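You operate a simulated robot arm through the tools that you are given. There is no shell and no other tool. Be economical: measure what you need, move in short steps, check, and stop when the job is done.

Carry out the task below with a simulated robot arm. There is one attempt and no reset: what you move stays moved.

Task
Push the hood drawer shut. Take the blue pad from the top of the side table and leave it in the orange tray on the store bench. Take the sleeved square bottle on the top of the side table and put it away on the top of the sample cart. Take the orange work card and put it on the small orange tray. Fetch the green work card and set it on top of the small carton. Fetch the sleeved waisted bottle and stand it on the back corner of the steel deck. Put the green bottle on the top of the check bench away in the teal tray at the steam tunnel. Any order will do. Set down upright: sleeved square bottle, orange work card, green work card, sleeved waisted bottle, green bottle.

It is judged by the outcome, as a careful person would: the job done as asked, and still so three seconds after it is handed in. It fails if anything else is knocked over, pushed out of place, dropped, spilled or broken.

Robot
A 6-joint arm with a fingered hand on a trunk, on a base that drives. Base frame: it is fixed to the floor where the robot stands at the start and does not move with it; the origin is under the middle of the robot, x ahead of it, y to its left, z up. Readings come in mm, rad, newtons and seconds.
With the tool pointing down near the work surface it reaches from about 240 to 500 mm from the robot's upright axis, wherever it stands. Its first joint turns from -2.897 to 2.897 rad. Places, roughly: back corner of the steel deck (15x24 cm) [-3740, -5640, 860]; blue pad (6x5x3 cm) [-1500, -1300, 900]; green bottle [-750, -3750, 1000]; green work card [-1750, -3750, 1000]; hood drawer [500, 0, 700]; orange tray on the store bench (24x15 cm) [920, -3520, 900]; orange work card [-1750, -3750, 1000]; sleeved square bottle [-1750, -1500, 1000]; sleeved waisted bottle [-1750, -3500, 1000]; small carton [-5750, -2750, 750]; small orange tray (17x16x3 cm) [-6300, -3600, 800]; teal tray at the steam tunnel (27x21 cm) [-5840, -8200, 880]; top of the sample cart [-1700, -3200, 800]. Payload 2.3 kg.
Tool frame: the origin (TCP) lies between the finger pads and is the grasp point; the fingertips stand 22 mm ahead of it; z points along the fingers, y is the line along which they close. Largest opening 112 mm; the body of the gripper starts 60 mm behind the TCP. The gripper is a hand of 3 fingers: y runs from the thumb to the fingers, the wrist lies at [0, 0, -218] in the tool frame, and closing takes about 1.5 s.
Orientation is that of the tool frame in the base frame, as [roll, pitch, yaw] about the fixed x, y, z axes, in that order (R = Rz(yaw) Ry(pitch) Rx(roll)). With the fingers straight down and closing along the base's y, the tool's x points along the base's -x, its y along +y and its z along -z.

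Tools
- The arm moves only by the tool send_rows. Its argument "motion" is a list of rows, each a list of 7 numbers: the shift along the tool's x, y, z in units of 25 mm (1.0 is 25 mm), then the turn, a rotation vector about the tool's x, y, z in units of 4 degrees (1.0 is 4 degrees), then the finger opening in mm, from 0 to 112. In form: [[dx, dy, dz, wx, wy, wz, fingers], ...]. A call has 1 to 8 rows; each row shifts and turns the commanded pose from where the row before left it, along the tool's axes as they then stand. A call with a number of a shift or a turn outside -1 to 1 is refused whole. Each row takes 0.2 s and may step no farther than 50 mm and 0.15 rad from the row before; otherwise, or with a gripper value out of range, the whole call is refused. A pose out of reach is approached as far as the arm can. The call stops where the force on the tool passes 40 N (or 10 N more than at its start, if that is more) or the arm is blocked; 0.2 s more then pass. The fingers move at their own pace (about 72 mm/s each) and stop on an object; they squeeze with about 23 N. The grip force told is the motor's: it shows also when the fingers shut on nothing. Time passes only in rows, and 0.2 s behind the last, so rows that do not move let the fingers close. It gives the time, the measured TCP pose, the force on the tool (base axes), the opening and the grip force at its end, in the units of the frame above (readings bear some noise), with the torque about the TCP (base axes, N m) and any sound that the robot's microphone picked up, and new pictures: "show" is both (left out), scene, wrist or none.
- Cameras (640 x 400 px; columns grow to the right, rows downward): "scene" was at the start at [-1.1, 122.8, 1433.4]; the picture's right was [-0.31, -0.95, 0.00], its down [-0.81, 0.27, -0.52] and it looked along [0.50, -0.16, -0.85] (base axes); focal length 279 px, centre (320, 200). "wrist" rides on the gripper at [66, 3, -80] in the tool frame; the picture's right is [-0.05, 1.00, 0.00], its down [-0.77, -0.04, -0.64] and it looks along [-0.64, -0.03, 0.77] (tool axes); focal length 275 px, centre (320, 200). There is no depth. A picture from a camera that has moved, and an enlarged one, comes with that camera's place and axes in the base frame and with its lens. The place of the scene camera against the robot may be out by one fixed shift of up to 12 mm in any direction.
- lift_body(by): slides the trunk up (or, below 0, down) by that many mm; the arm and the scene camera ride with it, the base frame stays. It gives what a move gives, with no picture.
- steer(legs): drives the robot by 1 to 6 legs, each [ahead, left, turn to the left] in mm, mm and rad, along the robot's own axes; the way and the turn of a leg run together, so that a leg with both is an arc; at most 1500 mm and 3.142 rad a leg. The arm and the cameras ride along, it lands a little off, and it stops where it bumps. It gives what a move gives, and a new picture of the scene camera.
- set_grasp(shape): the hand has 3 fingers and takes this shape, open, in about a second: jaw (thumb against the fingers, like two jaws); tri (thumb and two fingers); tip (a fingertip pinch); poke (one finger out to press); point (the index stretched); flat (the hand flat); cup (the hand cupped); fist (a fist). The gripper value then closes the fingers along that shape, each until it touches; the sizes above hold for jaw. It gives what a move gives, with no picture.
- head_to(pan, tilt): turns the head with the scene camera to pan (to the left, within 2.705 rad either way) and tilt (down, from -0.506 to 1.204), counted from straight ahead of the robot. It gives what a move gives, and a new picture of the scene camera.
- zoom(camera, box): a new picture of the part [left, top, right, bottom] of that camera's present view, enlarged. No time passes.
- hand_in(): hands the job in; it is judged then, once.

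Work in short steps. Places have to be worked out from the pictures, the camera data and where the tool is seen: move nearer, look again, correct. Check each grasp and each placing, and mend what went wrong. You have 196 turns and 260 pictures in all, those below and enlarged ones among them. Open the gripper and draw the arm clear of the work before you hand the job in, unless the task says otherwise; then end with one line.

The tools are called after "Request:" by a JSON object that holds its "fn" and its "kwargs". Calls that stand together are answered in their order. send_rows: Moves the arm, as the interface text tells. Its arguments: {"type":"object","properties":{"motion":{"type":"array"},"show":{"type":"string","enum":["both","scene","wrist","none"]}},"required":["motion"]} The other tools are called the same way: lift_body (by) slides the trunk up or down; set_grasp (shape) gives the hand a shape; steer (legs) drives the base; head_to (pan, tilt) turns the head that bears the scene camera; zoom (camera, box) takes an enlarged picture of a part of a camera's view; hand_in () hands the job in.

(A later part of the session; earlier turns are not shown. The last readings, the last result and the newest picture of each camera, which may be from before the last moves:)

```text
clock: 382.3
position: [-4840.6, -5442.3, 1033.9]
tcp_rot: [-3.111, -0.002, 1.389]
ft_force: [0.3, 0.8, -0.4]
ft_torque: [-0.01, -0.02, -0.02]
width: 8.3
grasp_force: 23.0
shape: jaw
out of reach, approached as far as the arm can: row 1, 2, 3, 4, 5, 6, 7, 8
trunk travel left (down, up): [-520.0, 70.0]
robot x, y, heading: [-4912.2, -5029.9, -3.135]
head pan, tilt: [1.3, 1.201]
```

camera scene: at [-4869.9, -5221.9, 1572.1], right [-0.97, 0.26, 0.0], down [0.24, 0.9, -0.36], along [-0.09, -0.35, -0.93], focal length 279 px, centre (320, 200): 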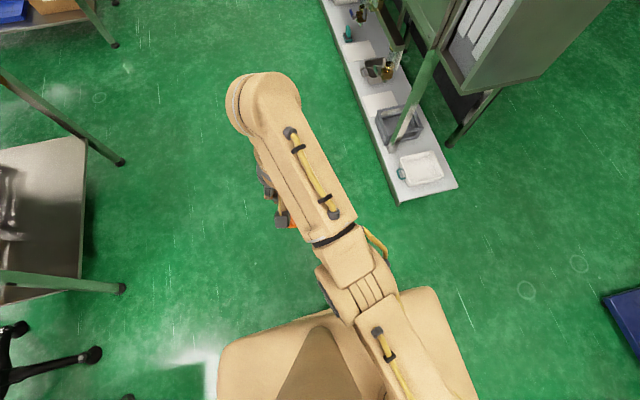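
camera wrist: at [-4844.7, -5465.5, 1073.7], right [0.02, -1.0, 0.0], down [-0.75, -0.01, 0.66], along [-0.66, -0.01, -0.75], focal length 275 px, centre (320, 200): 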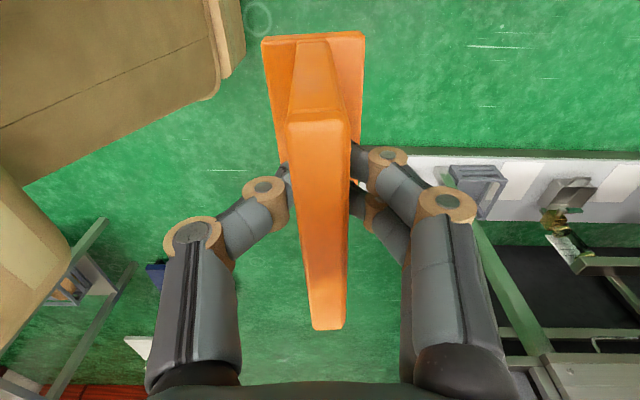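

The arm stays straight but still holds the card, so I'll place it using base and trunk motion and treat the arm as rigid. There's room between the tunnel's end (y≈-5850) and the scale (y≈-4920), so I'll drive west through there, turn so the arm points east, and go north along the back of the tape table.

Request:
{"fn": "steer", "kwargs": {"legs": [[0, 110, 0], [1450, 0, 0], [990, 0, 0], [0, 0, 1.57], [-1400, 0, 0]]}}

Request:
{"fn": "head_to", "kwargs": {"pan": 1.75, "tilt": 0.75}}

```text
clock: 405.4
position: [-6973.9, -3668.8, 1033.6]
tcp_rot: [-3.112, -0.002, 2.988]
ft_force: [0.5, -0.2, -0.8]
ft_torque: [0.01, 0.03, 0.02]
width: 8.2
grasp_force: 23.1
shape: jaw
trunk travel left (down, up): [-520.0, 70.0]
robot x, y, heading: [-7384.6, -3753.5, -1.532]
head pan, tilt: [1.3, 1.201]
camera scene: at [-7195.4, -3694.7, 1567.1], right [-0.23, -0.97, 0.0], down [-0.91, 0.21, -0.36], along [0.35, -0.08, -0.93], focal length 279 px, centre (320, 200)
```

scene: 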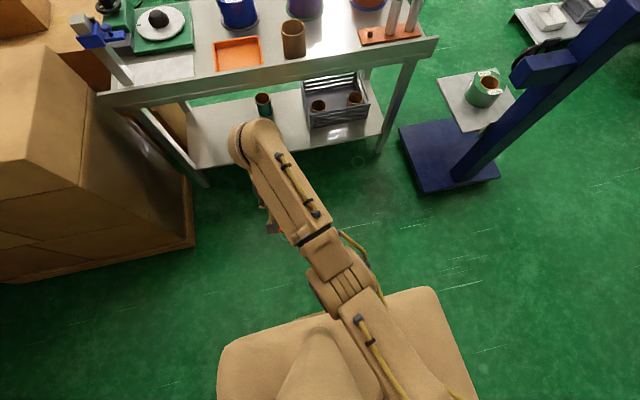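

```text
clock: 406.3
position: [-6973.7, -3668.5, 1033.5]
tcp_rot: [-3.112, -0.002, 2.989]
ft_force: [-0.4, -0.4, -1.0]
ft_torque: [-0.01, -0.04, -0.04]
width: 8.1
grasp_force: 23.2
shape: jaw
trunk travel left (down, up): [-520.0, 70.0]
robot x, y, heading: [-7381.2, -3750.7, -1.532]
head pan, tilt: [1.751, 0.75]
camera scene: at [-7168.9, -3664.2, 1598.8], right [0.22, -0.98, 0.0], down [-0.67, -0.15, -0.73], along [0.71, 0.16, -0.68], focal length 279 px, centre (320, 200)
```

scene: 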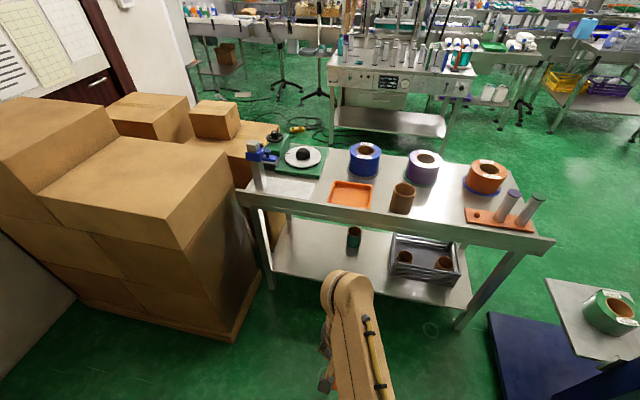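

The tray is at about [-6285, -3600] and the small carton sits on the box stack beyond it. I'll slide left (east) towards the tray, then check.

Request:
{"fn": "steer", "kwargs": {"legs": [[-42, 620, 0]]}}

Request:
{"fn": "zoom", "kwargs": {"camera": "wrist", "box": [0, 0, 640, 400]}}

```text
clock: 409.8
position: [-6350.6, -3609.7, 1033.7]
tcp_rot: [-3.112, -0.002, 2.979]
ft_force: [0.3, 0.5, -1.3]
ft_torque: [0.0, 0.03, -0.01]
width: 8.3
grasp_force: 22.8
shape: jaw
trunk travel left (down, up): [-520.0, 70.0]
robot x, y, heading: [-6762.0, -3689.4, -1.546]
head pan, tilt: [1.751, 0.75]
camera scene: at [-6545.5, -3602.0, 1598.8], right [0.21, -0.98, 0.0], down [-0.67, -0.14, -0.73], along [0.71, 0.15, -0.68], focal length 279 px, centre (320, 200)
```

scene: 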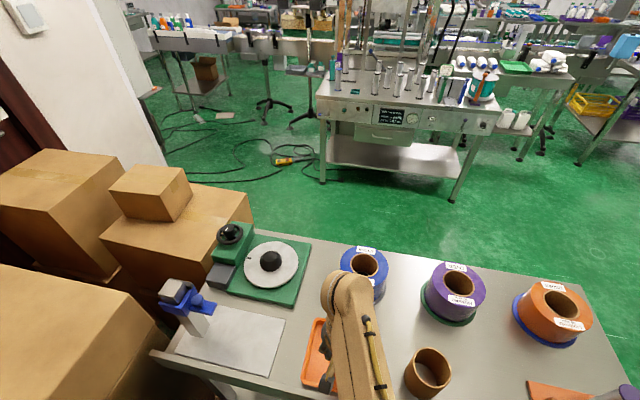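

```text
1.00 times, centred on (320, 200) of wrist (not enlarged: the box is as wide or as high as the picture)
camera zoom: at [-6416.8, -3594.0, 1111.6], right [0.21, 0.98, -0.03], down [0.76, -0.14, 0.64], along [0.62, -0.15, -0.77], focal length 275 px, centre (320, 200)
```

zoom: 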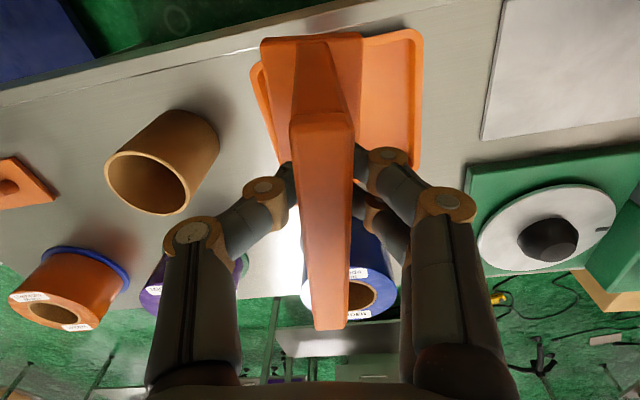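

The tray centre is at about [-6287, -3603]. I'll nudge the robot the last 62 mm and lower the trunk most of the way.

Request:
{"fn": "steer", "kwargs": {"legs": [[-6, 62, 0]]}}

Request:
{"fn": "lift_body", "kwargs": {"by": -130}}

Request:
{"fn": "zoom", "kwargs": {"camera": "wrist", "box": [0, 0, 640, 400]}}

```text
clock: 410.8
position: [-6289.8, -3601.3, 1031.7]
tcp_rot: [-3.112, -0.003, 2.979]
ft_force: [-0.8, -0.1, -1.0]
ft_torque: [-0.01, 0.0, 0.01]
width: 8.4
grasp_force: 22.9
shape: jaw
trunk travel left (down, up): [-520.0, 70.0]
robot x, y, heading: [-6700.2, -3676.7, -1.54]
head pan, tilt: [1.751, 0.75]
camera scene: at [-6483.0, -3594.3, 1598.6], right [0.21, -0.98, 0.0], down [-0.67, -0.14, -0.73], along [0.71, 0.15, -0.68], focal length 279 px, centre (320, 200)
```

scene: 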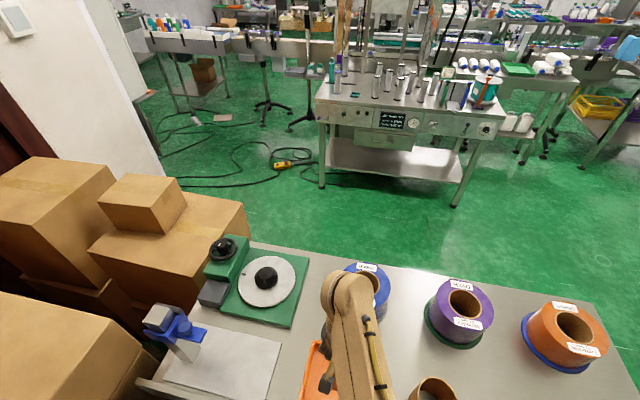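

```text
clock: 412.4
position: [-6290.5, -3600.4, 902.9]
tcp_rot: [-3.113, 0.0, 2.979]
ft_force: [0.9, -0.2, -0.8]
ft_torque: [-0.04, 0.0, 0.01]
width: 8.2
grasp_force: 23.1
shape: jaw
trunk travel left (down, up): [-390.0, 200.0]
robot x, y, heading: [-6700.4, -3682.2, -1.548]
head pan, tilt: [1.751, 0.75]
```

```text
1.00 times, centred on (320, 200) of wrist (not enlarged: the box is as wide or as high as the picture)
camera zoom: at [-6355.9, -3586.6, 981.8], right [0.21, 0.98, -0.03], down [0.76, -0.14, 0.64], along [0.62, -0.15, -0.77], focal length 275 px, centre (320, 200)
```

zoom: 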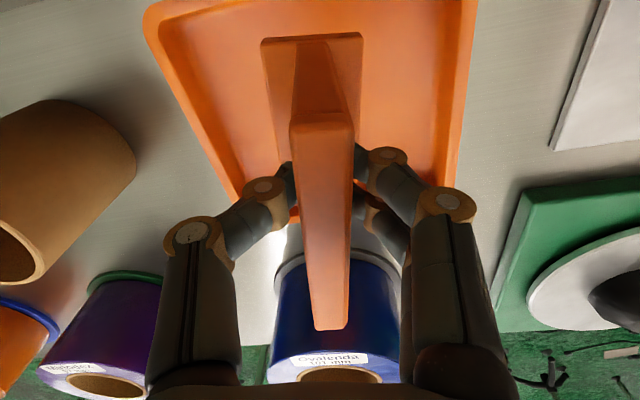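

The card is inside the tray outline. I'll lower in small steps and watch the force.

Request:
{"fn": "lift_body", "kwargs": {"by": -22}}

Request:
{"fn": "lift_body", "kwargs": {"by": -7}}

Request:
{"fn": "lift_body", "kwargs": {"by": -5}}

Request:
{"fn": "zoom", "kwargs": {"camera": "wrist", "box": [0, 0, 640, 400]}}

```text
clock: 413.1
position: [-6290.5, -3600.5, 880.4]
tcp_rot: [-3.111, 0.0, 2.979]
ft_force: [-0.1, 0.1, -0.6]
ft_torque: [0.0, 0.02, 0.0]
width: 8.1
grasp_force: 23.2
shape: jaw
trunk travel left (down, up): [-368.0, 222.0]
robot x, y, heading: [-6700.4, -3677.8, -1.54]
head pan, tilt: [1.751, 0.75]
```

```text
clock: 413.6
position: [-6290.7, -3601.5, 873.4]
tcp_rot: [-3.113, -0.001, 2.979]
ft_force: [0.7, -0.7, -0.7]
ft_torque: [0.0, 0.01, -0.01]
width: 8.3
grasp_force: 23.3
shape: jaw
trunk travel left (down, up): [-361.0, 229.0]
robot x, y, heading: [-6698.3, -3680.3, -1.542]
head pan, tilt: [1.751, 0.75]
```

```text
clock: 414.2
position: [-6290.7, -3601.0, 868.5]
tcp_rot: [-3.111, -0.002, 2.98]
ft_force: [-0.1, 0.0, -0.6]
ft_torque: [0.0, 0.01, 0.0]
width: 8.4
grasp_force: 22.7
shape: jaw
trunk travel left (down, up): [-356.0, 234.0]
robot x, y, heading: [-6699.7, -3677.0, -1.544]
head pan, tilt: [1.751, 0.75]
```

```text
1.00 times, centred on (320, 200) of wrist (not enlarged: the box is as wide or as high as the picture)
camera zoom: at [-6355.9, -3586.6, 947.7], right [0.21, 0.98, -0.03], down [0.76, -0.14, 0.64], along [0.62, -0.15, -0.77], focal length 275 px, centre (320, 200)
```

zoom: 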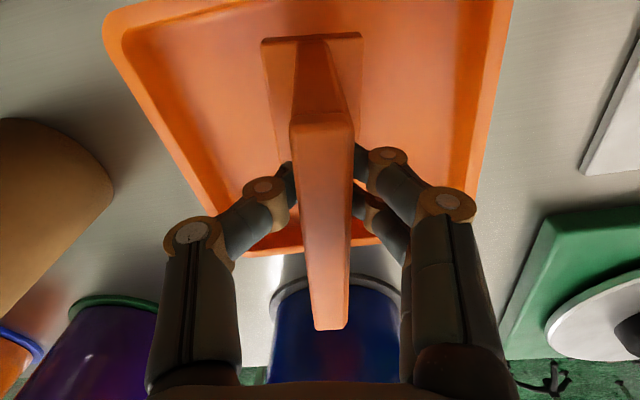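

By scale the tray rim is at about z 815, so the floor is some 15 mm lower. I'll continue in small steps.

Request:
{"fn": "lift_body", "kwargs": {"by": -8}}

Request:
{"fn": "lift_body", "kwargs": {"by": -5}}

Request:
{"fn": "lift_body", "kwargs": {"by": -4}}

```text
clock: 414.7
position: [-6290.2, -3601.8, 862.1]
tcp_rot: [-3.111, -0.002, 2.978]
ft_force: [-0.4, 0.4, -0.2]
ft_torque: [0.0, -0.03, 0.02]
width: 8.2
grasp_force: 23.1
shape: jaw
trunk travel left (down, up): [-348.0, 242.0]
robot x, y, heading: [-6699.7, -3679.4, -1.546]
head pan, tilt: [1.751, 0.75]
```

```text
clock: 415.3
position: [-6290.4, -3602.5, 857.0]
tcp_rot: [-3.11, -0.002, 2.978]
ft_force: [-0.2, 0.2, -0.8]
ft_torque: [-0.01, 0.03, -0.01]
width: 8.1
grasp_force: 22.9
shape: jaw
trunk travel left (down, up): [-343.0, 247.0]
robot x, y, heading: [-6697.0, -3679.1, -1.543]
head pan, tilt: [1.751, 0.75]
```

```text
clock: 415.8
position: [-6290.3, -3603.6, 852.4]
tcp_rot: [-3.112, -0.002, 2.981]
ft_force: [-0.7, -0.3, -1.1]
ft_torque: [-0.01, -0.04, -0.02]
width: 8.2
grasp_force: 23.1
shape: jaw
trunk travel left (down, up): [-339.0, 251.0]
robot x, y, heading: [-6698.2, -3682.2, -1.547]
head pan, tilt: [1.751, 0.75]
```

No contact yet, so I'll continue.

Request:
{"fn": "lift_body", "kwargs": {"by": -5}}

Request:
{"fn": "lift_body", "kwargs": {"by": -4}}

Request:
{"fn": "zoom", "kwargs": {"camera": "wrist", "box": [80, 0, 560, 300]}}

```text
clock: 416.4
position: [-6290.1, -3602.1, 846.9]
tcp_rot: [-3.113, 0.0, 2.978]
ft_force: [-0.4, 0.2, 2.7]
ft_torque: [0.0, -0.04, 0.03]
width: 8.4
grasp_force: 23.1
shape: jaw
trunk travel left (down, up): [-334.0, 256.0]
robot x, y, heading: [-6702.5, -3682.6, -1.537]
head pan, tilt: [1.751, 0.75]
```

```text
clock: 416.9
position: [-6290.2, -3602.3, 844.0]
tcp_rot: [-3.113, 0.002, 2.979]
ft_force: [1.8, -2.4, 19.7]
ft_torque: [-0.02, -0.04, -0.03]
width: 9.4
grasp_force: 23.1
shape: jaw
trunk travel left (down, up): [-330.0, 260.0]
robot x, y, heading: [-6696.2, -3683.5, -1.542]
head pan, tilt: [1.751, 0.75]
```

```text
1.33 times, centred on (320, 150) of wrist
camera zoom: at [-6357.0, -3587.4, 923.2], right [0.21, 0.98, -0.03], down [0.76, -0.14, 0.64], along [0.62, -0.15, -0.77], focal length 367 px, centre (320, 267)
```

zoom: 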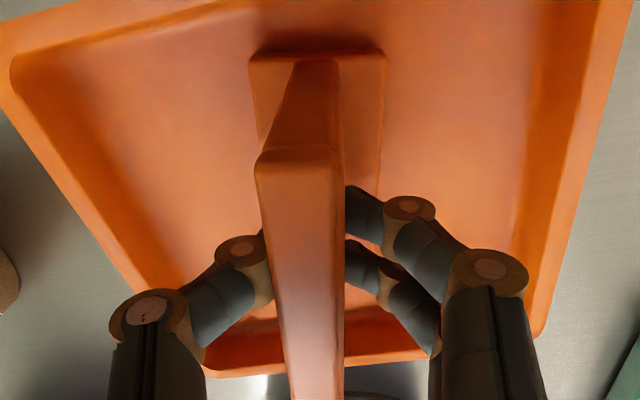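

The card is on the tray floor. I'll relieve the load and open.

Request:
{"fn": "lift_body", "kwargs": {"by": 3}}

Request:
{"fn": "send_rows", "kwargs": {"motion": [[0, 0, 0, 0, 0, 0, 45], [0, 0, 0, 0, 0, 0, 45], [0, 0, 0, 0, 0, 0, 45], [0, 0, 0, 0, 0, 0, 45]], "show": "wrist"}}

Request:
{"fn": "lift_body", "kwargs": {"by": 200}}

Request:
{"fn": "zoom", "kwargs": {"camera": "wrist", "box": [0, 0, 640, 400]}}

```text
clock: 417.4
position: [-6290.3, -3602.6, 845.1]
tcp_rot: [-3.112, -0.003, 2.979]
ft_force: [0.5, -2.4, 5.2]
ft_torque: [0.0, -0.04, 0.0]
width: 9.5
grasp_force: 22.9
shape: jaw
trunk travel left (down, up): [-333.0, 257.0]
robot x, y, heading: [-6698.0, -3682.9, -1.539]
head pan, tilt: [1.751, 0.75]
```

```text
clock: 418.4
position: [-6291.2, -3601.5, 845.1]
tcp_rot: [-3.111, -0.002, 2.98]
ft_force: [-0.7, 0.3, -0.5]
ft_torque: [-0.01, 0.03, 0.01]
width: 44.7
grasp_force: 0.1
shape: jaw
trunk travel left (down, up): [-333.0, 257.0]
robot x, y, heading: [-6694.5, -3680.3, -1.54]
head pan, tilt: [1.751, 0.75]
camera wrist: at [-6355.9, -3586.6, 924.8], right [0.21, 0.98, -0.03], down [0.76, -0.14, 0.64], along [0.62, -0.15, -0.77], focal length 275 px, centre (320, 200)
```

wrist: 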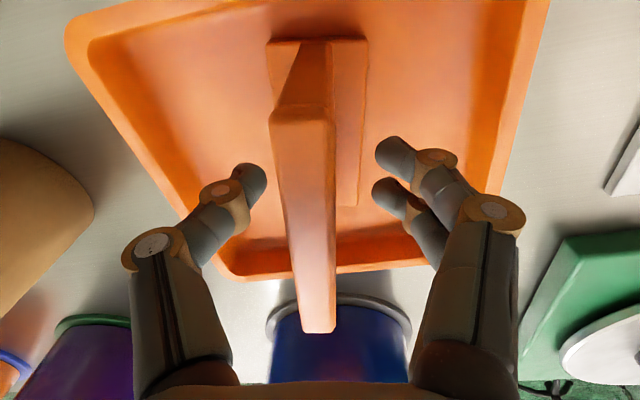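

```text
clock: 420.6
position: [-6290.3, -3602.6, 1044.9]
tcp_rot: [-3.113, -0.002, 2.979]
ft_force: [-0.2, -0.3, -0.5]
ft_torque: [-0.01, -0.02, -0.01]
width: 44.7
grasp_force: 0.1
shape: jaw
trunk travel left (down, up): [-533.0, 57.0]
robot x, y, heading: [-6697.4, -3680.3, -1.54]
head pan, tilt: [1.751, 0.75]
```

```text
1.00 times, centred on (320, 200) of wrist (not enlarged: the box is as wide or as high as the picture)
camera zoom: at [-6355.8, -3586.6, 1124.7], right [0.21, 0.98, -0.03], down [0.76, -0.14, 0.64], along [0.62, -0.15, -0.77], focal length 275 px, centre (320, 200)
```

zoom: 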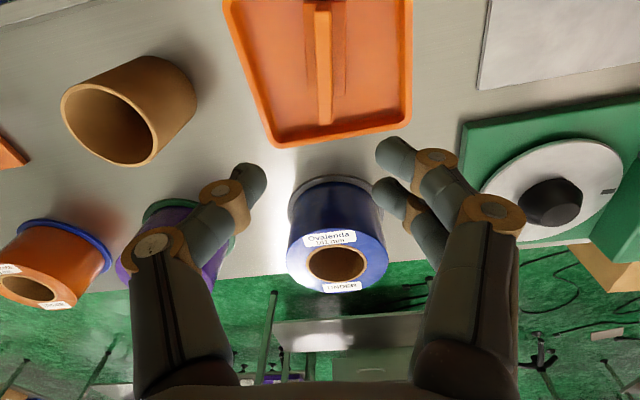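

The orange card stands in its tray. I'll back away to open floor and try to un-stick the elbow by stretching outward, resetting, then going straight down and in.

Request:
{"fn": "steer", "kwargs": {"legs": [[0, -550, 0]]}}

Request:
{"fn": "send_rows", "kwargs": {"motion": [[-1, 0, 0, 0, 0, 0, 60], [-1, 0, 0, 0, 0, 0, 60], [-1, 0, 0, 0, 0, 0, 60]], "show": "none"}}

Request:
{"fn": "lift_body", "kwargs": {"by": 5}}

Request:
{"fn": "send_rows", "kwargs": {"motion": [[0, 0, 1, 0, 0, 0, 60], [0, 0, 1, 0, 0, 0, 60], [0, 0, 1, 0, 0, 0, 60], [0, 0, 1, 0, 0, 0, 60], [0, 0, 1, 0, 0, 0, 60], [1, 0, 0, 0, 0, 0, 60], [1, 0, 0, 0, 0, 0, 60], [1, 0, 0, 0, 0, 0, 60]], "show": "none"}}

```text
clock: 423.7
position: [-6824.4, -3618.4, 1045.7]
tcp_rot: [-3.112, 0.0, 2.967]
ft_force: [-0.8, -0.6, 0.2]
ft_torque: [0.01, -0.02, 0.02]
width: 44.7
grasp_force: 0.1
shape: jaw
trunk travel left (down, up): [-533.0, 57.0]
robot x, y, heading: [-7236.6, -3692.5, -1.552]
head pan, tilt: [1.751, 0.75]
camera scene: at [-7019.9, -3609.5, 1611.9], right [0.2, -0.98, 0.0], down [-0.67, -0.13, -0.73], along [0.72, 0.14, -0.68], focal length 279 px, centre (320, 200)
```

scene: 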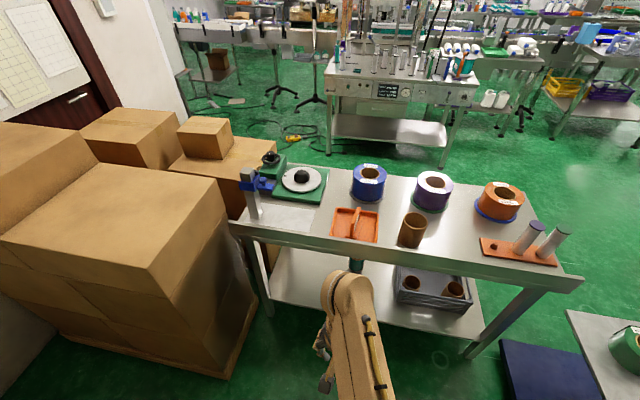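

```text
clock: 424.5
position: [-6819.5, -3624.6, 1041.4]
tcp_rot: [-3.112, -0.001, 2.967]
ft_force: [-0.5, 0.2, -0.1]
ft_torque: [-0.01, 0.01, 0.02]
width: 59.6
grasp_force: 0.0
shape: jaw
out of reach, approached as far as the arm can: row 1, 2, 3
trunk travel left (down, up): [-533.0, 57.0]
robot x, y, heading: [-7234.6, -3690.6, -1.556]
head pan, tilt: [1.751, 0.75]
```

```text
clock: 425.0
position: [-6819.1, -3623.8, 1046.8]
tcp_rot: [-3.112, -0.002, 2.968]
ft_force: [0.2, -0.8, -0.4]
ft_torque: [0.05, 0.0, 0.0]
width: 59.4
grasp_force: 0.1
shape: jaw
trunk travel left (down, up): [-538.0, 52.0]
robot x, y, heading: [-7236.0, -3689.4, -1.558]
head pan, tilt: [1.751, 0.75]
```

```text
clock: 426.8
position: [-6830.0, -3590.6, 914.5]
tcp_rot: [-3.112, -0.003, 2.968]
ft_force: [0.5, -0.6, -0.5]
ft_torque: [-0.01, -0.02, 0.0]
width: 59.4
grasp_force: 0.1
shape: jaw
out of reach, approached as far as the arm can: row 2, 3, 6, 7, 8
trunk travel left (down, up): [-538.0, 52.0]
robot x, y, heading: [-7236.8, -3691.5, -1.557]
head pan, tilt: [1.751, 0.75]
```

Still stuck radially. I'll test tilting the tool outward, which moves the wrist inward, to see whether that joint is free.

Request:
{"fn": "send_rows", "kwargs": {"motion": [[0, 0, 0, 0, -1, 0, 60], [0, 0, 0, 0, -1, 0, 60], [0, 0, 0, 0, -1, 0, 60], [0, 0, 0, 0, -1, 0, 60]], "show": "none"}}

Request:
{"fn": "head_to", "kwargs": {"pan": 2.5, "tilt": 1.0}}

```text
clock: 428.0
position: [-6772.6, -3597.0, 913.9]
tcp_rot: [-3.117, 0.284, 2.908]
ft_force: [0.5, 0.2, -0.9]
ft_torque: [0.02, -0.01, -0.02]
width: 59.5
grasp_force: 0.1
shape: jaw
out of reach, approached as far as the arm can: row 1, 2, 3, 4
trunk travel left (down, up): [-538.0, 52.0]
robot x, y, heading: [-7239.2, -3694.5, -1.555]
head pan, tilt: [1.751, 0.75]
stopped in row 4: the arm was blocked; the commanded pose is now the measured one
```

```text
clock: 429.1
position: [-6774.0, -3596.2, 914.3]
tcp_rot: [-3.117, 0.284, 2.91]
ft_force: [0.7, -0.2, -0.6]
ft_torque: [0.0, -0.02, 0.01]
width: 59.8
grasp_force: 0.1
shape: jaw
trunk travel left (down, up): [-538.0, 52.0]
robot x, y, heading: [-7240.3, -3689.4, -1.554]
head pan, tilt: [2.499, 1.0]
camera scene: at [-7059.8, -3569.2, 1597.7], right [0.81, -0.59, 0.0], down [-0.49, -0.68, -0.54], along [0.32, 0.44, -0.84], focal length 279 px, centre (320, 200)
```

scene: 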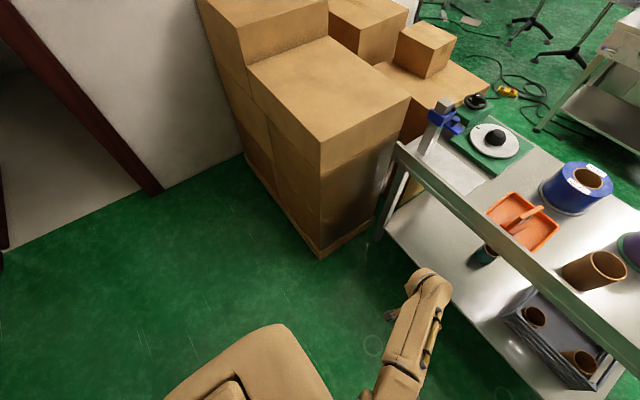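

"Arm was blocked" suggests the arm is hitting the robot's own camera mast on its left side. I'll swing the arm back toward the front, away from the mast, while undoing the tilt.

Request:
{"fn": "send_rows", "kwargs": {"motion": [[0, -1, 0, 0, 1, 0.7, 60], [0, -1, 0, 0, 1, 0.7, 60], [0, -1, 0, 0, 1, 0.7, 60], [0, -1, 0, 0, 1, 0.7, 60], [0, -1, 0, 0, 0, 0.75, 60], [0, -1, 0, 0, 0, 0.75, 60], [0, -1, 0, 0, 0, 0.75, 60], [0, -1, 0, 0, 0, 0.75, 60]], "show": "none"}}

Request:
{"fn": "send_rows", "kwargs": {"motion": [[0.5, -1, 0, 0, 0, 0.75, 60], [0.5, -1, 0, 0, 0, 0.75, 60], [0.5, -1, 0, 0, 0, 0.75, 60], [0.5, -1, -0.5, 0, 0, 0.75, 60], [0.5, -1, -1, 0, 0, 0.75, 60], [0.3, -1, -1, 0, 0, 0.8, 60], [0.3, -1, -1, 0, 0, 0.8, 60], [0.3, -1, -1, 0, 0, 0.8, 60]], "show": "none"}}

```text
clock: 430.9
position: [-6795.7, -3773.3, 904.7]
tcp_rot: [3.139, 0.002, 2.502]
ft_force: [0.0, 0.8, 0.3]
ft_torque: [-0.03, -0.02, -0.01]
width: 59.6
grasp_force: 0.2
shape: jaw
out of reach, approached as far as the arm can: row 2, 5, 6, 7, 8
trunk travel left (down, up): [-538.0, 52.0]
robot x, y, heading: [-7236.0, -3691.5, -1.547]
head pan, tilt: [2.499, 1.0]
```

```text
clock: 432.7
position: [-6805.8, -3861.2, 975.2]
tcp_rot: [3.135, 0.001, 2.074]
ft_force: [-0.6, 0.2, -0.1]
ft_torque: [0.03, 0.01, -0.01]
width: 59.7
grasp_force: 0.0
shape: jaw
out of reach, approached as far as the arm can: row 1, 2, 3, 4, 5, 6, 7, 8
trunk travel left (down, up): [-538.0, 52.0]
robot x, y, heading: [-7238.2, -3693.1, -1.556]
head pan, tilt: [2.499, 1.0]
```

Request:
{"fn": "lift_body", "kwargs": {"by": 3}}

Request:
{"fn": "send_rows", "kwargs": {"motion": [[-0.75, -0.6, 0, 0, 0, 0, 60], [-0.75, -0.6, 0, 0, 0, 0, 60], [-0.7, -0.7, 0, 0, 0, 0, 60], [-0.7, -0.7, 0, 0, 0, 0, 60], [-0.61, -0.79, 0, 0, 0, 0, 60], [-0.61, -0.79, 0, 0, 0, 0, 60], [-0.5, -0.86, 0, 0, 0, 0, 60], [-0.5, -0.86, 0, 0, 0, 0, 60]], "show": "none"}}

```text
clock: 433.2
position: [-6804.9, -3861.9, 976.9]
tcp_rot: [3.135, 0.001, 2.074]
ft_force: [0.2, 0.9, -0.1]
ft_torque: [-0.01, -0.01, 0.0]
width: 59.3
grasp_force: 0.0
shape: jaw
trunk travel left (down, up): [-541.0, 49.0]
robot x, y, heading: [-7232.3, -3692.0, -1.553]
head pan, tilt: [2.499, 1.0]
```

```text
clock: 435.0
position: [-6886.7, -4030.8, 977.7]
tcp_rot: [3.132, 0.001, 2.074]
ft_force: [0.0, -0.5, 0.3]
ft_torque: [0.0, 0.03, -0.01]
width: 59.6
grasp_force: 0.0
shape: jaw
out of reach, approached as far as the arm can: row 2, 4, 6, 8
trunk travel left (down, up): [-541.0, 49.0]
robot x, y, heading: [-7237.8, -3691.8, -1.555]
head pan, tilt: [2.499, 1.0]
```

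Moving well now, at about 45° between left and front. I'll try going inward.

Request:
{"fn": "send_rows", "kwargs": {"motion": [[0.95, -0.3, 0, 0, 0, 0, 60], [0.95, -0.3, 0, 0, 0, 0, 60], [0.95, -0.3, 0, 0, 0, 0, 60], [0.95, -0.3, -0.5, 0, 0, 0, 60], [0.95, -0.3, -0.5, 0, 0, 0, 60], [0.6, -0.3, -1, 0, 0, 0, 60], [0, 0, -1, 0, 0, 0, 60]], "show": "none"}}

```text
clock: 436.6
position: [-6887.0, -4013.7, 1057.7]
tcp_rot: [3.133, 0.005, 2.074]
ft_force: [-0.6, 0.3, -0.4]
ft_torque: [0.01, 0.02, 0.02]
width: 59.7
grasp_force: 0.1
shape: jaw
out of reach, approached as far as the arm can: row 1, 2, 3, 4, 5, 6
trunk travel left (down, up): [-541.0, 49.0]
robot x, y, heading: [-7233.0, -3694.3, -1.554]
head pan, tilt: [2.499, 1.0]
```

Request:
{"fn": "head_to", "kwargs": {"pan": 0.5, "tilt": 1.2}}

```text
clock: 438.6
position: [-6885.1, -4015.0, 1057.2]
tcp_rot: [3.134, 0.003, 2.073]
ft_force: [0.4, 0.9, 0.2]
ft_torque: [-0.01, 0.01, 0.01]
width: 59.6
grasp_force: 0.1
shape: jaw
trunk travel left (down, up): [-541.0, 49.0]
robot x, y, heading: [-7235.9, -3694.8, -1.552]
head pan, tilt: [0.499, 1.201]
camera scene: at [-7073.0, -3674.4, 1588.2], right [-0.87, -0.49, 0.0], down [-0.46, 0.81, -0.36], along [0.18, -0.32, -0.93], focal length 279 px, centre (320, 200)
```

scene: 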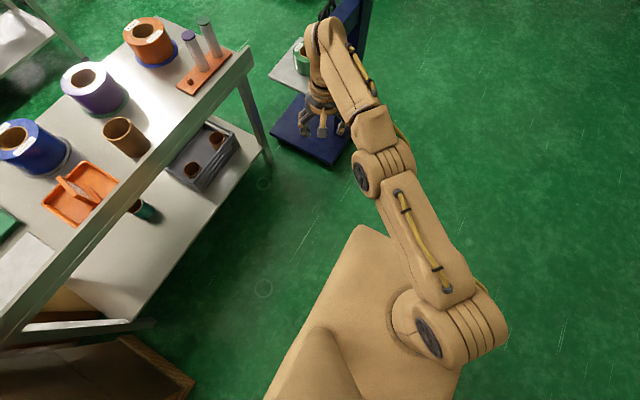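

I can see the arm is well extended. I'll go far down over open floor to force the elbow to bend, then try inward.

Request:
{"fn": "send_rows", "kwargs": {"motion": [[0, 0, 1, 0, 0, 0, 60], [0, 0, 1, 0, 0, 0, 60], [0, 0, 1, 0, 0, 0, 60], [0, 0, 1, 0, 0, 0, 60], [0, 0, 1, 0, 0, 0, 60], [0, 0, 1, 0, 0, 0, 60], [0, 0, 1, 0, 0, 0, 60], [0, 0, 1, 0, 0, 0, 60]], "show": "none"}}

Request:
{"fn": "send_rows", "kwargs": {"motion": [[0, 0, 1, 0, 0, 0, 60], [0, 0, 1, 0, 0, 0, 60], [0, 0, 1, 0, 0, 0, 60], [0.5, 0, 0, 0, 0, 0, 60], [0.8, 0, 0, 0, 0, 0, 60], [0.8, 0, 0, 0, 0, 0, 60], [0.8, 0, 0, 0, 0, 0, 60]], "show": "none"}}

```text
clock: 440.4
position: [-6890.5, -4012.4, 859.9]
tcp_rot: [3.136, 0.001, 2.074]
ft_force: [0.1, 0.6, 0.0]
ft_torque: [0.01, 0.0, 0.0]
width: 59.6
grasp_force: 0.0
shape: jaw
out of reach, approached as far as the arm can: row 3, 7, 8
trunk travel left (down, up): [-541.0, 49.0]
robot x, y, heading: [-7239.1, -3693.5, -1.554]
head pan, tilt: [0.499, 1.201]
```

```text
clock: 442.0
position: [-6939.7, -3932.9, 802.7]
tcp_rot: [3.136, 0.002, 2.073]
ft_force: [-0.2, 0.2, 0.2]
ft_torque: [-0.01, 0.02, 0.01]
width: 59.4
grasp_force: 0.1
shape: jaw
out of reach, approached as far as the arm can: row 1, 2, 3
trunk travel left (down, up): [-541.0, 49.0]
robot x, y, heading: [-7230.1, -3692.7, -1.557]
head pan, tilt: [0.499, 1.201]
```

It's free again. I'll now bring the hand to the robot's left at a comfortable 345 mm radius with the pinch orientation (closing radially), ready for the green card, and then drive back east.

Request:
{"fn": "send_rows", "kwargs": {"motion": [[0.74, 0.65, -0.9, 0, 0, 0, 60], [0.74, 0.65, -0.9, 0, 0, 0, 60], [0.74, 0.65, -0.9, 0, 0, 0, 60], [0.74, 0.65, -0.9, 0, 0, 0, 60], [0.74, 0.65, -0.9, 0, 0, 0, 60], [0.74, 0.65, -0.9, 0, 0, 0, 60], [0.74, 0.65, -0.9, 0, 0, 0, 60], [0.74, 0.65, -0.9, 0, 0, 0, 60]], "show": "none"}}

Request:
{"fn": "send_rows", "kwargs": {"motion": [[0.74, 0.65, 0, 0, 0, 0, 60], [0, 0, 0, 0, 0, 1, 60], [0, 0, 0, 0, 0, 1, 60], [0, 0, 0, 0, 0, 1, 60], [0, 0, 0, 0, 0, 1, 60], [0, 0, 0, 0, 0, 1, 60], [0, 0, 0, 0, 0, 1, 60], [0, 0, 0, 0, 0, 1, 60]], "show": "none"}}

```text
clock: 443.8
position: [-6897.5, -3741.0, 981.8]
tcp_rot: [3.136, 0.002, 2.073]
ft_force: [1.2, -0.1, -0.9]
ft_torque: [0.02, 0.0, 0.02]
width: 59.4
grasp_force: 0.1
shape: jaw
trunk travel left (down, up): [-541.0, 49.0]
robot x, y, heading: [-7232.7, -3693.3, -1.556]
head pan, tilt: [0.499, 1.201]
```

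```text
clock: 445.6
position: [-6893.0, -3718.6, 982.4]
tcp_rot: [3.136, -0.001, 1.583]
ft_force: [-0.3, 0.0, -0.6]
ft_torque: [0.0, -0.01, 0.01]
width: 59.4
grasp_force: 0.1
shape: jaw
trunk travel left (down, up): [-541.0, 49.0]
robot x, y, heading: [-7232.6, -3689.7, -1.551]
head pan, tilt: [0.499, 1.201]
```

Good. I'll drive back through the gaps to the card table, checking positions between calls.

Request:
{"fn": "steer", "kwargs": {"legs": [[0, -120, 0], [1450, 0, 0], [0, 0, -1.59], [-1450, 0, 0], [-1350, 0, 0]]}}

```text
clock: 470.6
position: [-4593.0, -5567.3, 983.5]
tcp_rot: [3.136, -0.001, -0.104]
ft_force: [0.2, -0.1, -0.2]
ft_torque: [0.02, -0.02, 0.01]
width: 59.5
grasp_force: 0.1
shape: jaw
trunk travel left (down, up): [-541.0, 49.0]
robot x, y, heading: [-4529.5, -5237.0, 3.044]
head pan, tilt: [0.499, 1.201]
camera scene: at [-4538.9, -5396.9, 1588.1], right [-0.39, 0.92, 0.0], down [0.86, 0.36, -0.36], along [-0.33, -0.14, -0.93], focal length 279 px, centre (320, 200)
```

scene: 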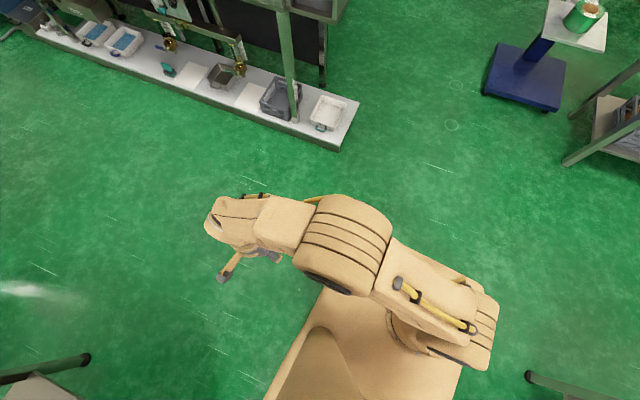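

Request:
{"fn": "steer", "kwargs": {"legs": [[0, 0, 0.097], [0, 1450, 0], [0, 235, 0]]}}

Request:
{"fn": "steer", "kwargs": {"legs": [[-1400, 0, 0], [-620, 0, 0], [0, 0, 1.57]]}}

```text
clock: 479.8
position: [-4522.8, -7278.2, 982.1]
tcp_rot: [3.137, -0.003, 0.024]
ft_force: [-0.3, -1.4, 0.1]
ft_torque: [-0.01, 0.06, 0.0]
width: 59.6
grasp_force: 0.1
shape: jaw
trunk travel left (down, up): [-541.0, 49.0]
robot x, y, heading: [-4501.6, -6936.1, -3.11]
head pan, tilt: [0.499, 1.201]
camera scene: at [-4491.2, -7102.1, 1588.1], right [-0.5, 0.86, 0.0], down [0.81, 0.47, -0.36], along [-0.31, -0.18, -0.93], focal length 279 px, centre (320, 200)
```

scene: 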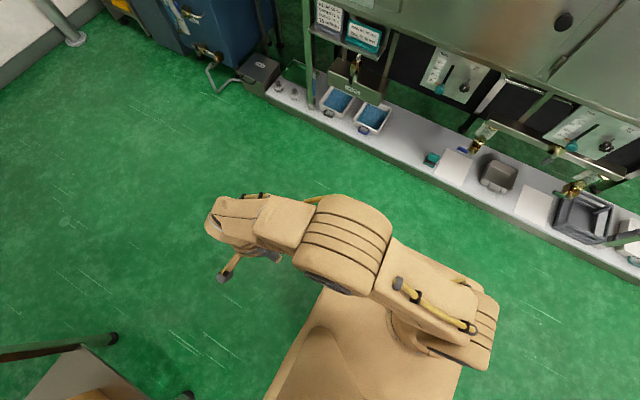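

```text
clock: 493.5
position: [-2140.4, -6947.7, 980.9]
tcp_rot: [3.135, -0.003, 1.501]
ft_force: [0.4, -0.7, 0.1]
ft_torque: [0.01, 0.01, -0.05]
width: 59.5
grasp_force: 0.0
shape: jaw
trunk travel left (down, up): [-541.0, 49.0]
robot x, y, heading: [-2475.5, -6894.2, -1.636]
head pan, tilt: [0.499, 1.201]
camera scene: at [-2316.9, -6889.9, 1588.1], right [-0.91, -0.42, 0.0], down [-0.39, 0.85, -0.36], along [0.15, -0.33, -0.93], focal length 279 px, centre (320, 200)
```

scene: 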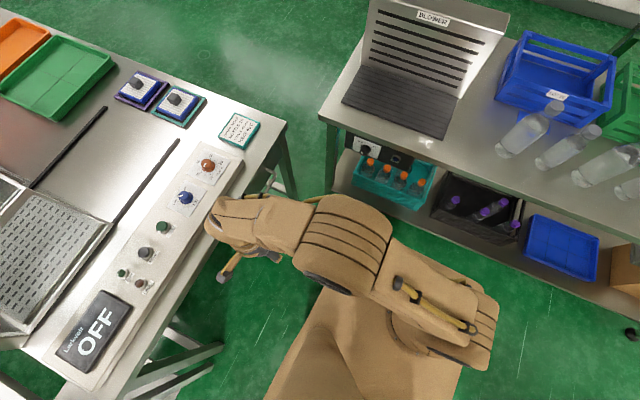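

Request:
{"fn": "steer", "kwargs": {"legs": [[0, -80, 0], [0, 0, 0.07], [-1500, 0, 0], [-1500, 0, 0]]}}

Request:
{"fn": "head_to", "kwargs": {"pan": 1.6, "tilt": 0.9}}

```text
clock: 508.9
position: [-2329.4, -3942.6, 983.3]
tcp_rot: [3.136, -0.002, 1.632]
ft_force: [0.7, -0.2, 0.5]
ft_torque: [-0.02, -0.02, 0.01]
width: 59.4
grasp_force: 0.0
shape: jaw
trunk travel left (down, up): [-541.0, 49.0]
robot x, y, heading: [-2670.8, -3930.0, -1.509]
head pan, tilt: [0.499, 1.201]
camera scene: at [-2510.9, -3907.5, 1588.1], right [-0.84, -0.54, 0.0], down [-0.5, 0.79, -0.36], along [0.19, -0.31, -0.93], focal length 279 px, centre (320, 200)
```

scene: 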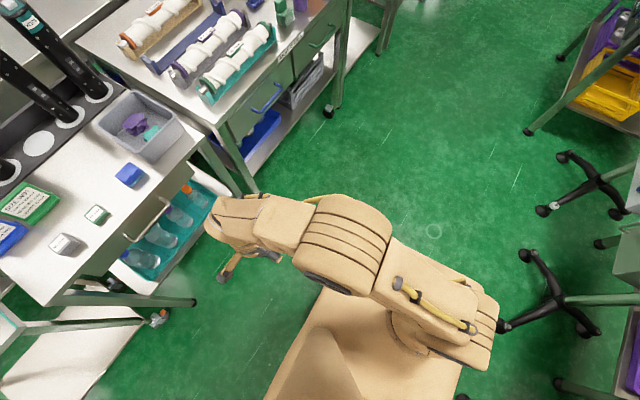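

```text
clock: 510.2
position: [-2330.3, -3942.9, 982.3]
tcp_rot: [3.136, -0.001, 1.632]
ft_force: [0.2, 0.3, -0.5]
ft_torque: [0.01, 0.0, 0.02]
width: 59.6
grasp_force: 0.0
shape: jaw
trunk travel left (down, up): [-541.0, 49.0]
robot x, y, heading: [-2670.7, -3933.9, -1.508]
head pan, tilt: [1.6, 0.901]
camera scene: at [-2465.6, -3853.4, 1607.9], right [0.09, -1.0, 0.0], down [-0.78, -0.07, -0.62], along [0.62, 0.06, -0.78], focal length 279 px, centre (320, 200)
```

scene: 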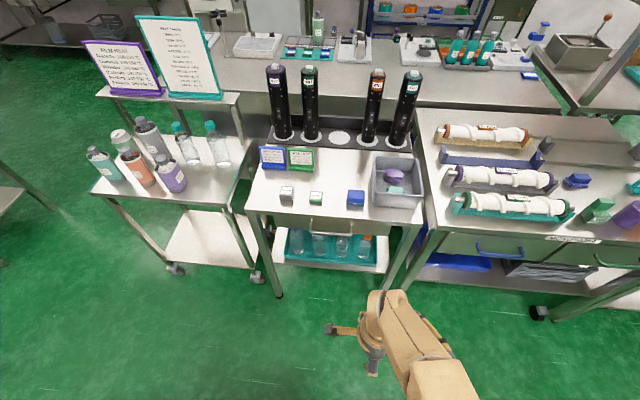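

The green card now stands with free space on its south side, at about [-1728, -3715]. I'll line up side-on and approach.

Request:
{"fn": "steer", "kwargs": {"legs": [[0, 0, -0.063], [-245, 0, 0], [0, 440, 0]]}}

```text
clock: 514.8
position: [-1891.7, -3711.6, 982.0]
tcp_rot: [3.136, 0.0, 1.564]
ft_force: [0.4, 0.8, -0.4]
ft_torque: [-0.03, 0.01, 0.02]
width: 59.4
grasp_force: 0.0
shape: jaw
trunk travel left (down, up): [-541.0, 49.0]
robot x, y, heading: [-2231.7, -3680.1, -1.572]
head pan, tilt: [1.6, 0.901]
camera scene: at [-2020.6, -3613.5, 1607.9], right [0.03, -1.0, 0.0], down [-0.78, -0.02, -0.62], along [0.62, 0.02, -0.78], focal length 279 px, centre (320, 200)
```

scene: 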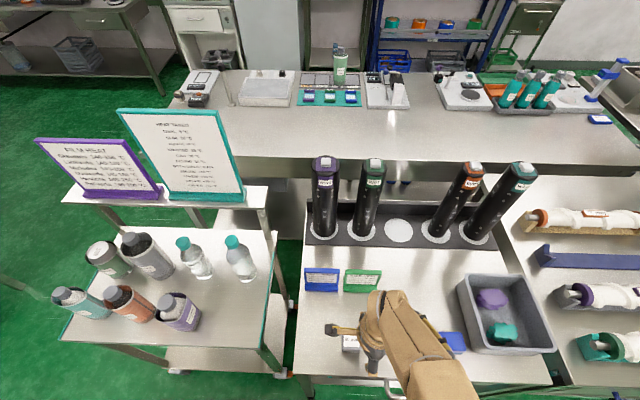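

Request:
{"fn": "steer", "kwargs": {"legs": [[0, 95, 0]]}}

Request:
{"fn": "zoom", "kwargs": {"camera": "wrist", "box": [0, 0, 640, 400]}}

```text
clock: 515.9
position: [-1792.6, -3711.0, 983.0]
tcp_rot: [3.138, -0.002, 1.568]
ft_force: [0.0, -0.7, 0.6]
ft_torque: [0.01, 0.0, 0.01]
width: 59.7
grasp_force: 0.1
shape: jaw
trunk travel left (down, up): [-541.0, 49.0]
robot x, y, heading: [-2136.2, -3681.2, -1.573]
head pan, tilt: [1.6, 0.901]
camera scene: at [-1922.4, -3613.2, 1607.8], right [0.03, -1.0, 0.0], down [-0.78, -0.02, -0.62], along [0.62, 0.02, -0.78], focal length 279 px, centre (320, 200)
```

scene: 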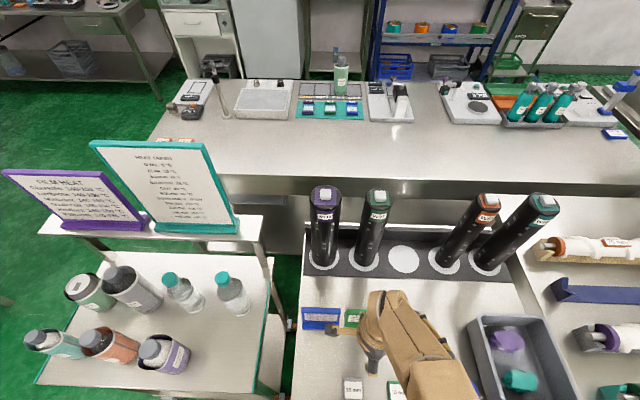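

```text
1.00 times, centred on (320, 200) of wrist (not enlarged: the box is as wide or as high as the picture)
camera zoom: at [-1790.9, -3645.8, 1061.5], right [1.0, -0.05, 0.01], down [-0.04, -0.77, 0.63], along [-0.03, -0.63, -0.77], focal length 275 px, centre (320, 200)
```

zoom: 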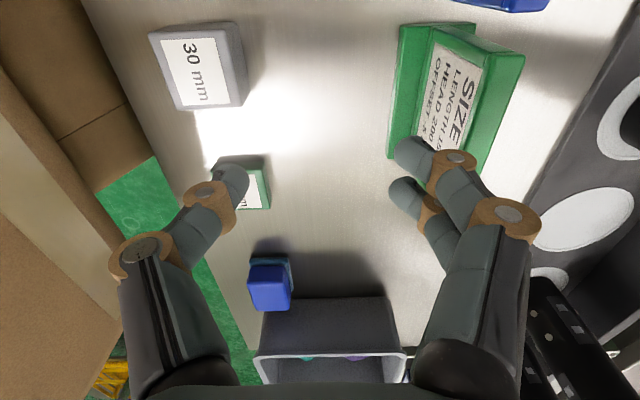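

The green card's top edge is at about x -1722, with its centre at y -3717. I'll move over it, slightly raised, and look.

Request:
{"fn": "send_rows", "kwargs": {"motion": [[-0.12, 0.5, -0.4, 0, 0, 0, 60], [-0.12, 0.7, 0, 0, 0, 0, 60], [0, 0.8, 0, 0, 0, 0, 60], [0, 0.72, 0, 0, 0, 0, 60]], "show": "wrist"}}

```text
clock: 516.9
position: [-1725.0, -3718.3, 994.9]
tcp_rot: [3.136, -0.001, 1.569]
ft_force: [0.6, -0.2, -0.1]
ft_torque: [0.01, 0.01, -0.03]
width: 59.4
grasp_force: 0.1
shape: jaw
trunk travel left (down, up): [-541.0, 49.0]
robot x, y, heading: [-2128.7, -3680.0, -1.571]
head pan, tilt: [1.6, 0.901]
camera wrist: at [-1723.6, -3652.9, 1074.0], right [1.0, -0.05, 0.01], down [-0.04, -0.77, 0.63], along [-0.03, -0.63, -0.77], focal length 275 px, centre (320, 200)
```

wrist: 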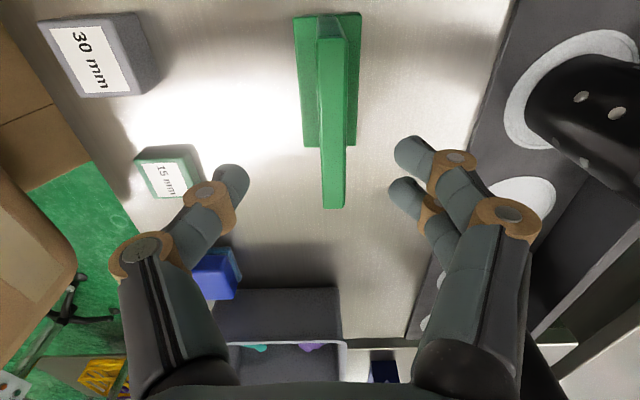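

It's centred and in reach. I'll descend 73 mm and close.

Request:
{"fn": "send_rows", "kwargs": {"motion": [[0, 0.2, 0.73, 0, 0, 0, 60], [0, 0, 0.73, 0, 0, 0, 60], [0, 0, 0.73, 0, 0, 0, 60], [0, 0, 0.73, 0, 0, 0, 60], [0, 0, 0, 0, 0, 0, 0], [0, 0, 0, 0, 0, 0, 0], [0, 0, 0, 0, 0, 0, 0], [0, 0, 0, 0, 0, 0, 0]], "show": "wrist"}}

```text
clock: 518.7
position: [-1720.1, -3716.5, 922.0]
tcp_rot: [3.136, -0.002, 1.568]
ft_force: [0.2, -0.1, -0.1]
ft_torque: [-0.01, 0.03, 0.01]
width: 8.6
grasp_force: 23.3
shape: jaw
trunk travel left (down, up): [-541.0, 49.0]
robot x, y, heading: [-2132.1, -3678.0, -1.574]
head pan, tilt: [1.6, 0.901]
camera wrist: at [-1718.0, -3651.8, 1000.8], right [1.0, -0.05, 0.01], down [-0.04, -0.77, 0.63], along [-0.03, -0.63, -0.77], focal length 275 px, centre (320, 200)
```

wrist: 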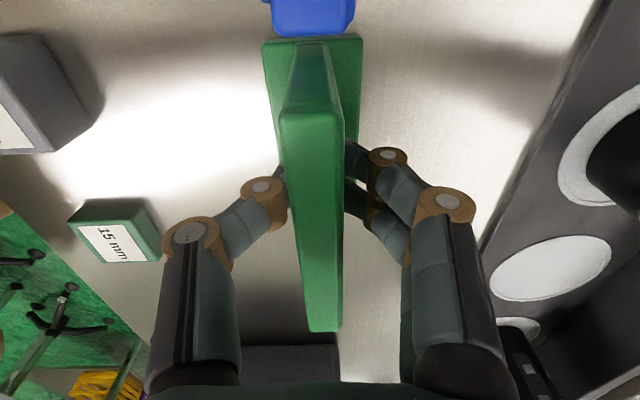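

Pinched. I'll lift with the trunk, then bring it up and inward with the arm.

Request:
{"fn": "lift_body", "kwargs": {"by": 47}}

Request:
{"fn": "send_rows", "kwargs": {"motion": [[0, -0.3, -0.4, 0, 0, 0, 0], [0, -0.6, -0.5, 0, 0, 0, 0], [0, -0.8, -0.5, 0, 0, 0, 0], [0, -0.8, -0.5, 0, 0, 0, 0]], "show": "both"}}

```text
clock: 519.6
position: [-1718.8, -3716.8, 969.8]
tcp_rot: [3.136, -0.001, 1.568]
ft_force: [0.2, 0.9, -0.7]
ft_torque: [0.03, 0.01, 0.03]
width: 8.7
grasp_force: 23.1
shape: jaw
trunk travel left (down, up): [-588.0, 2.0]
robot x, y, heading: [-2131.3, -3680.5, -1.572]
head pan, tilt: [1.6, 0.901]
```

```text
clock: 520.6
position: [-1784.2, -3715.7, 1016.8]
tcp_rot: [3.135, -0.002, 1.567]
ft_force: [0.5, 0.0, -0.9]
ft_torque: [0.03, -0.01, -0.03]
width: 8.8
grasp_force: 23.1
shape: jaw
trunk travel left (down, up): [-588.0, 2.0]
robot x, y, heading: [-2135.9, -3677.5, -1.571]
head pan, tilt: [1.6, 0.901]
camera scene: at [-1924.0, -3613.1, 1655.0], right [0.03, -1.0, 0.0], down [-0.78, -0.02, -0.62], along [0.62, 0.02, -0.78], focal length 279 px, centre (320, 200)
camera wrist: at [-1781.9, -3650.6, 1094.4], right [1.0, -0.05, 0.01], down [-0.04, -0.77, 0.63], along [-0.03, -0.63, -0.77], focal length 275 px, centre (320, 200)
```

scene: 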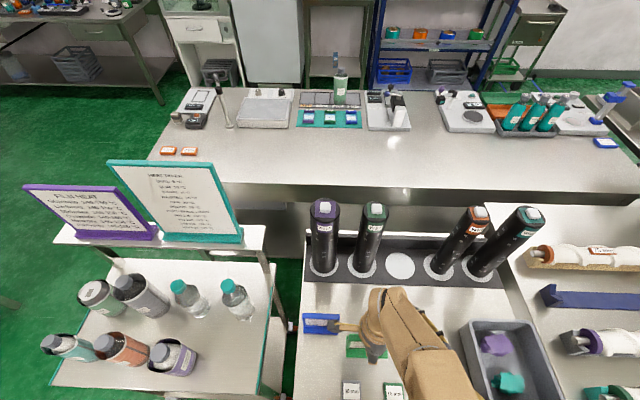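
wrist: 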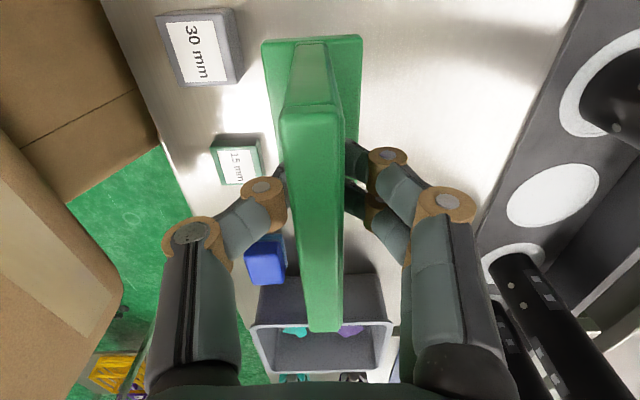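

The green card is held well. I'll drive back through the south gap to the west side.

Request:
{"fn": "steer", "kwargs": {"legs": [[0, -425, 0], [1500, 0, 0], [1500, 0, 0], [240, 0, 0], [0, 0, -1.57]]}}

```text
clock: 542.5
position: [-2674.7, -7232.3, 1015.0]
tcp_rot: [3.136, -0.001, -0.082]
ft_force: [0.3, 0.1, -1.1]
ft_torque: [0.01, -0.02, 0.0]
width: 8.3
grasp_force: 22.8
shape: jaw
trunk travel left (down, up): [-588.0, 2.0]
robot x, y, heading: [-2607.7, -6888.6, 3.058]
head pan, tilt: [1.6, 0.901]
camera scene: at [-2570.4, -7103.5, 1654.9], right [-1.0, 0.05, 0.0], down [0.04, 0.78, -0.62], along [-0.03, -0.62, -0.78], focal length 279 px, centre (320, 200)
```

scene: 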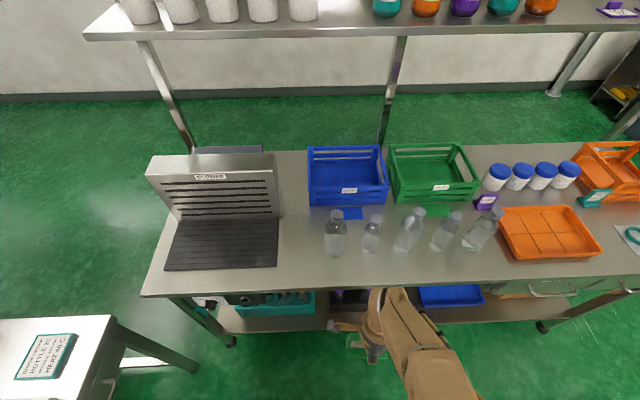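

Request:
{"fn": "steer", "kwargs": {"legs": [[0, 20, 0.083], [1450, 0, 0], [600, 0, 0], [0, 0, -1.57], [1500, 0, 0]]}}

```text
clock: 564.3
position: [-4969.1, -5288.6, 1014.6]
tcp_rot: [3.136, -0.001, -1.598]
ft_force: [1.7, -0.9, -0.7]
ft_torque: [0.01, -0.01, 0.03]
width: 8.5
grasp_force: 22.8
shape: jaw
trunk travel left (down, up): [-588.0, 2.0]
robot x, y, heading: [-4618.4, -5330.0, 1.544]
head pan, tilt: [1.6, 0.901]
camera scene: at [-4843.0, -5387.7, 1655.0], right [-0.01, 1.0, 0.0], down [0.78, 0.01, -0.62], along [-0.62, 0.0, -0.78], focal length 279 px, centre (320, 200)
```

scene: 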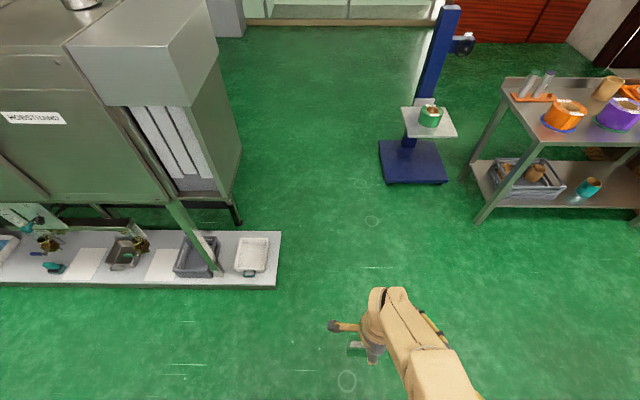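

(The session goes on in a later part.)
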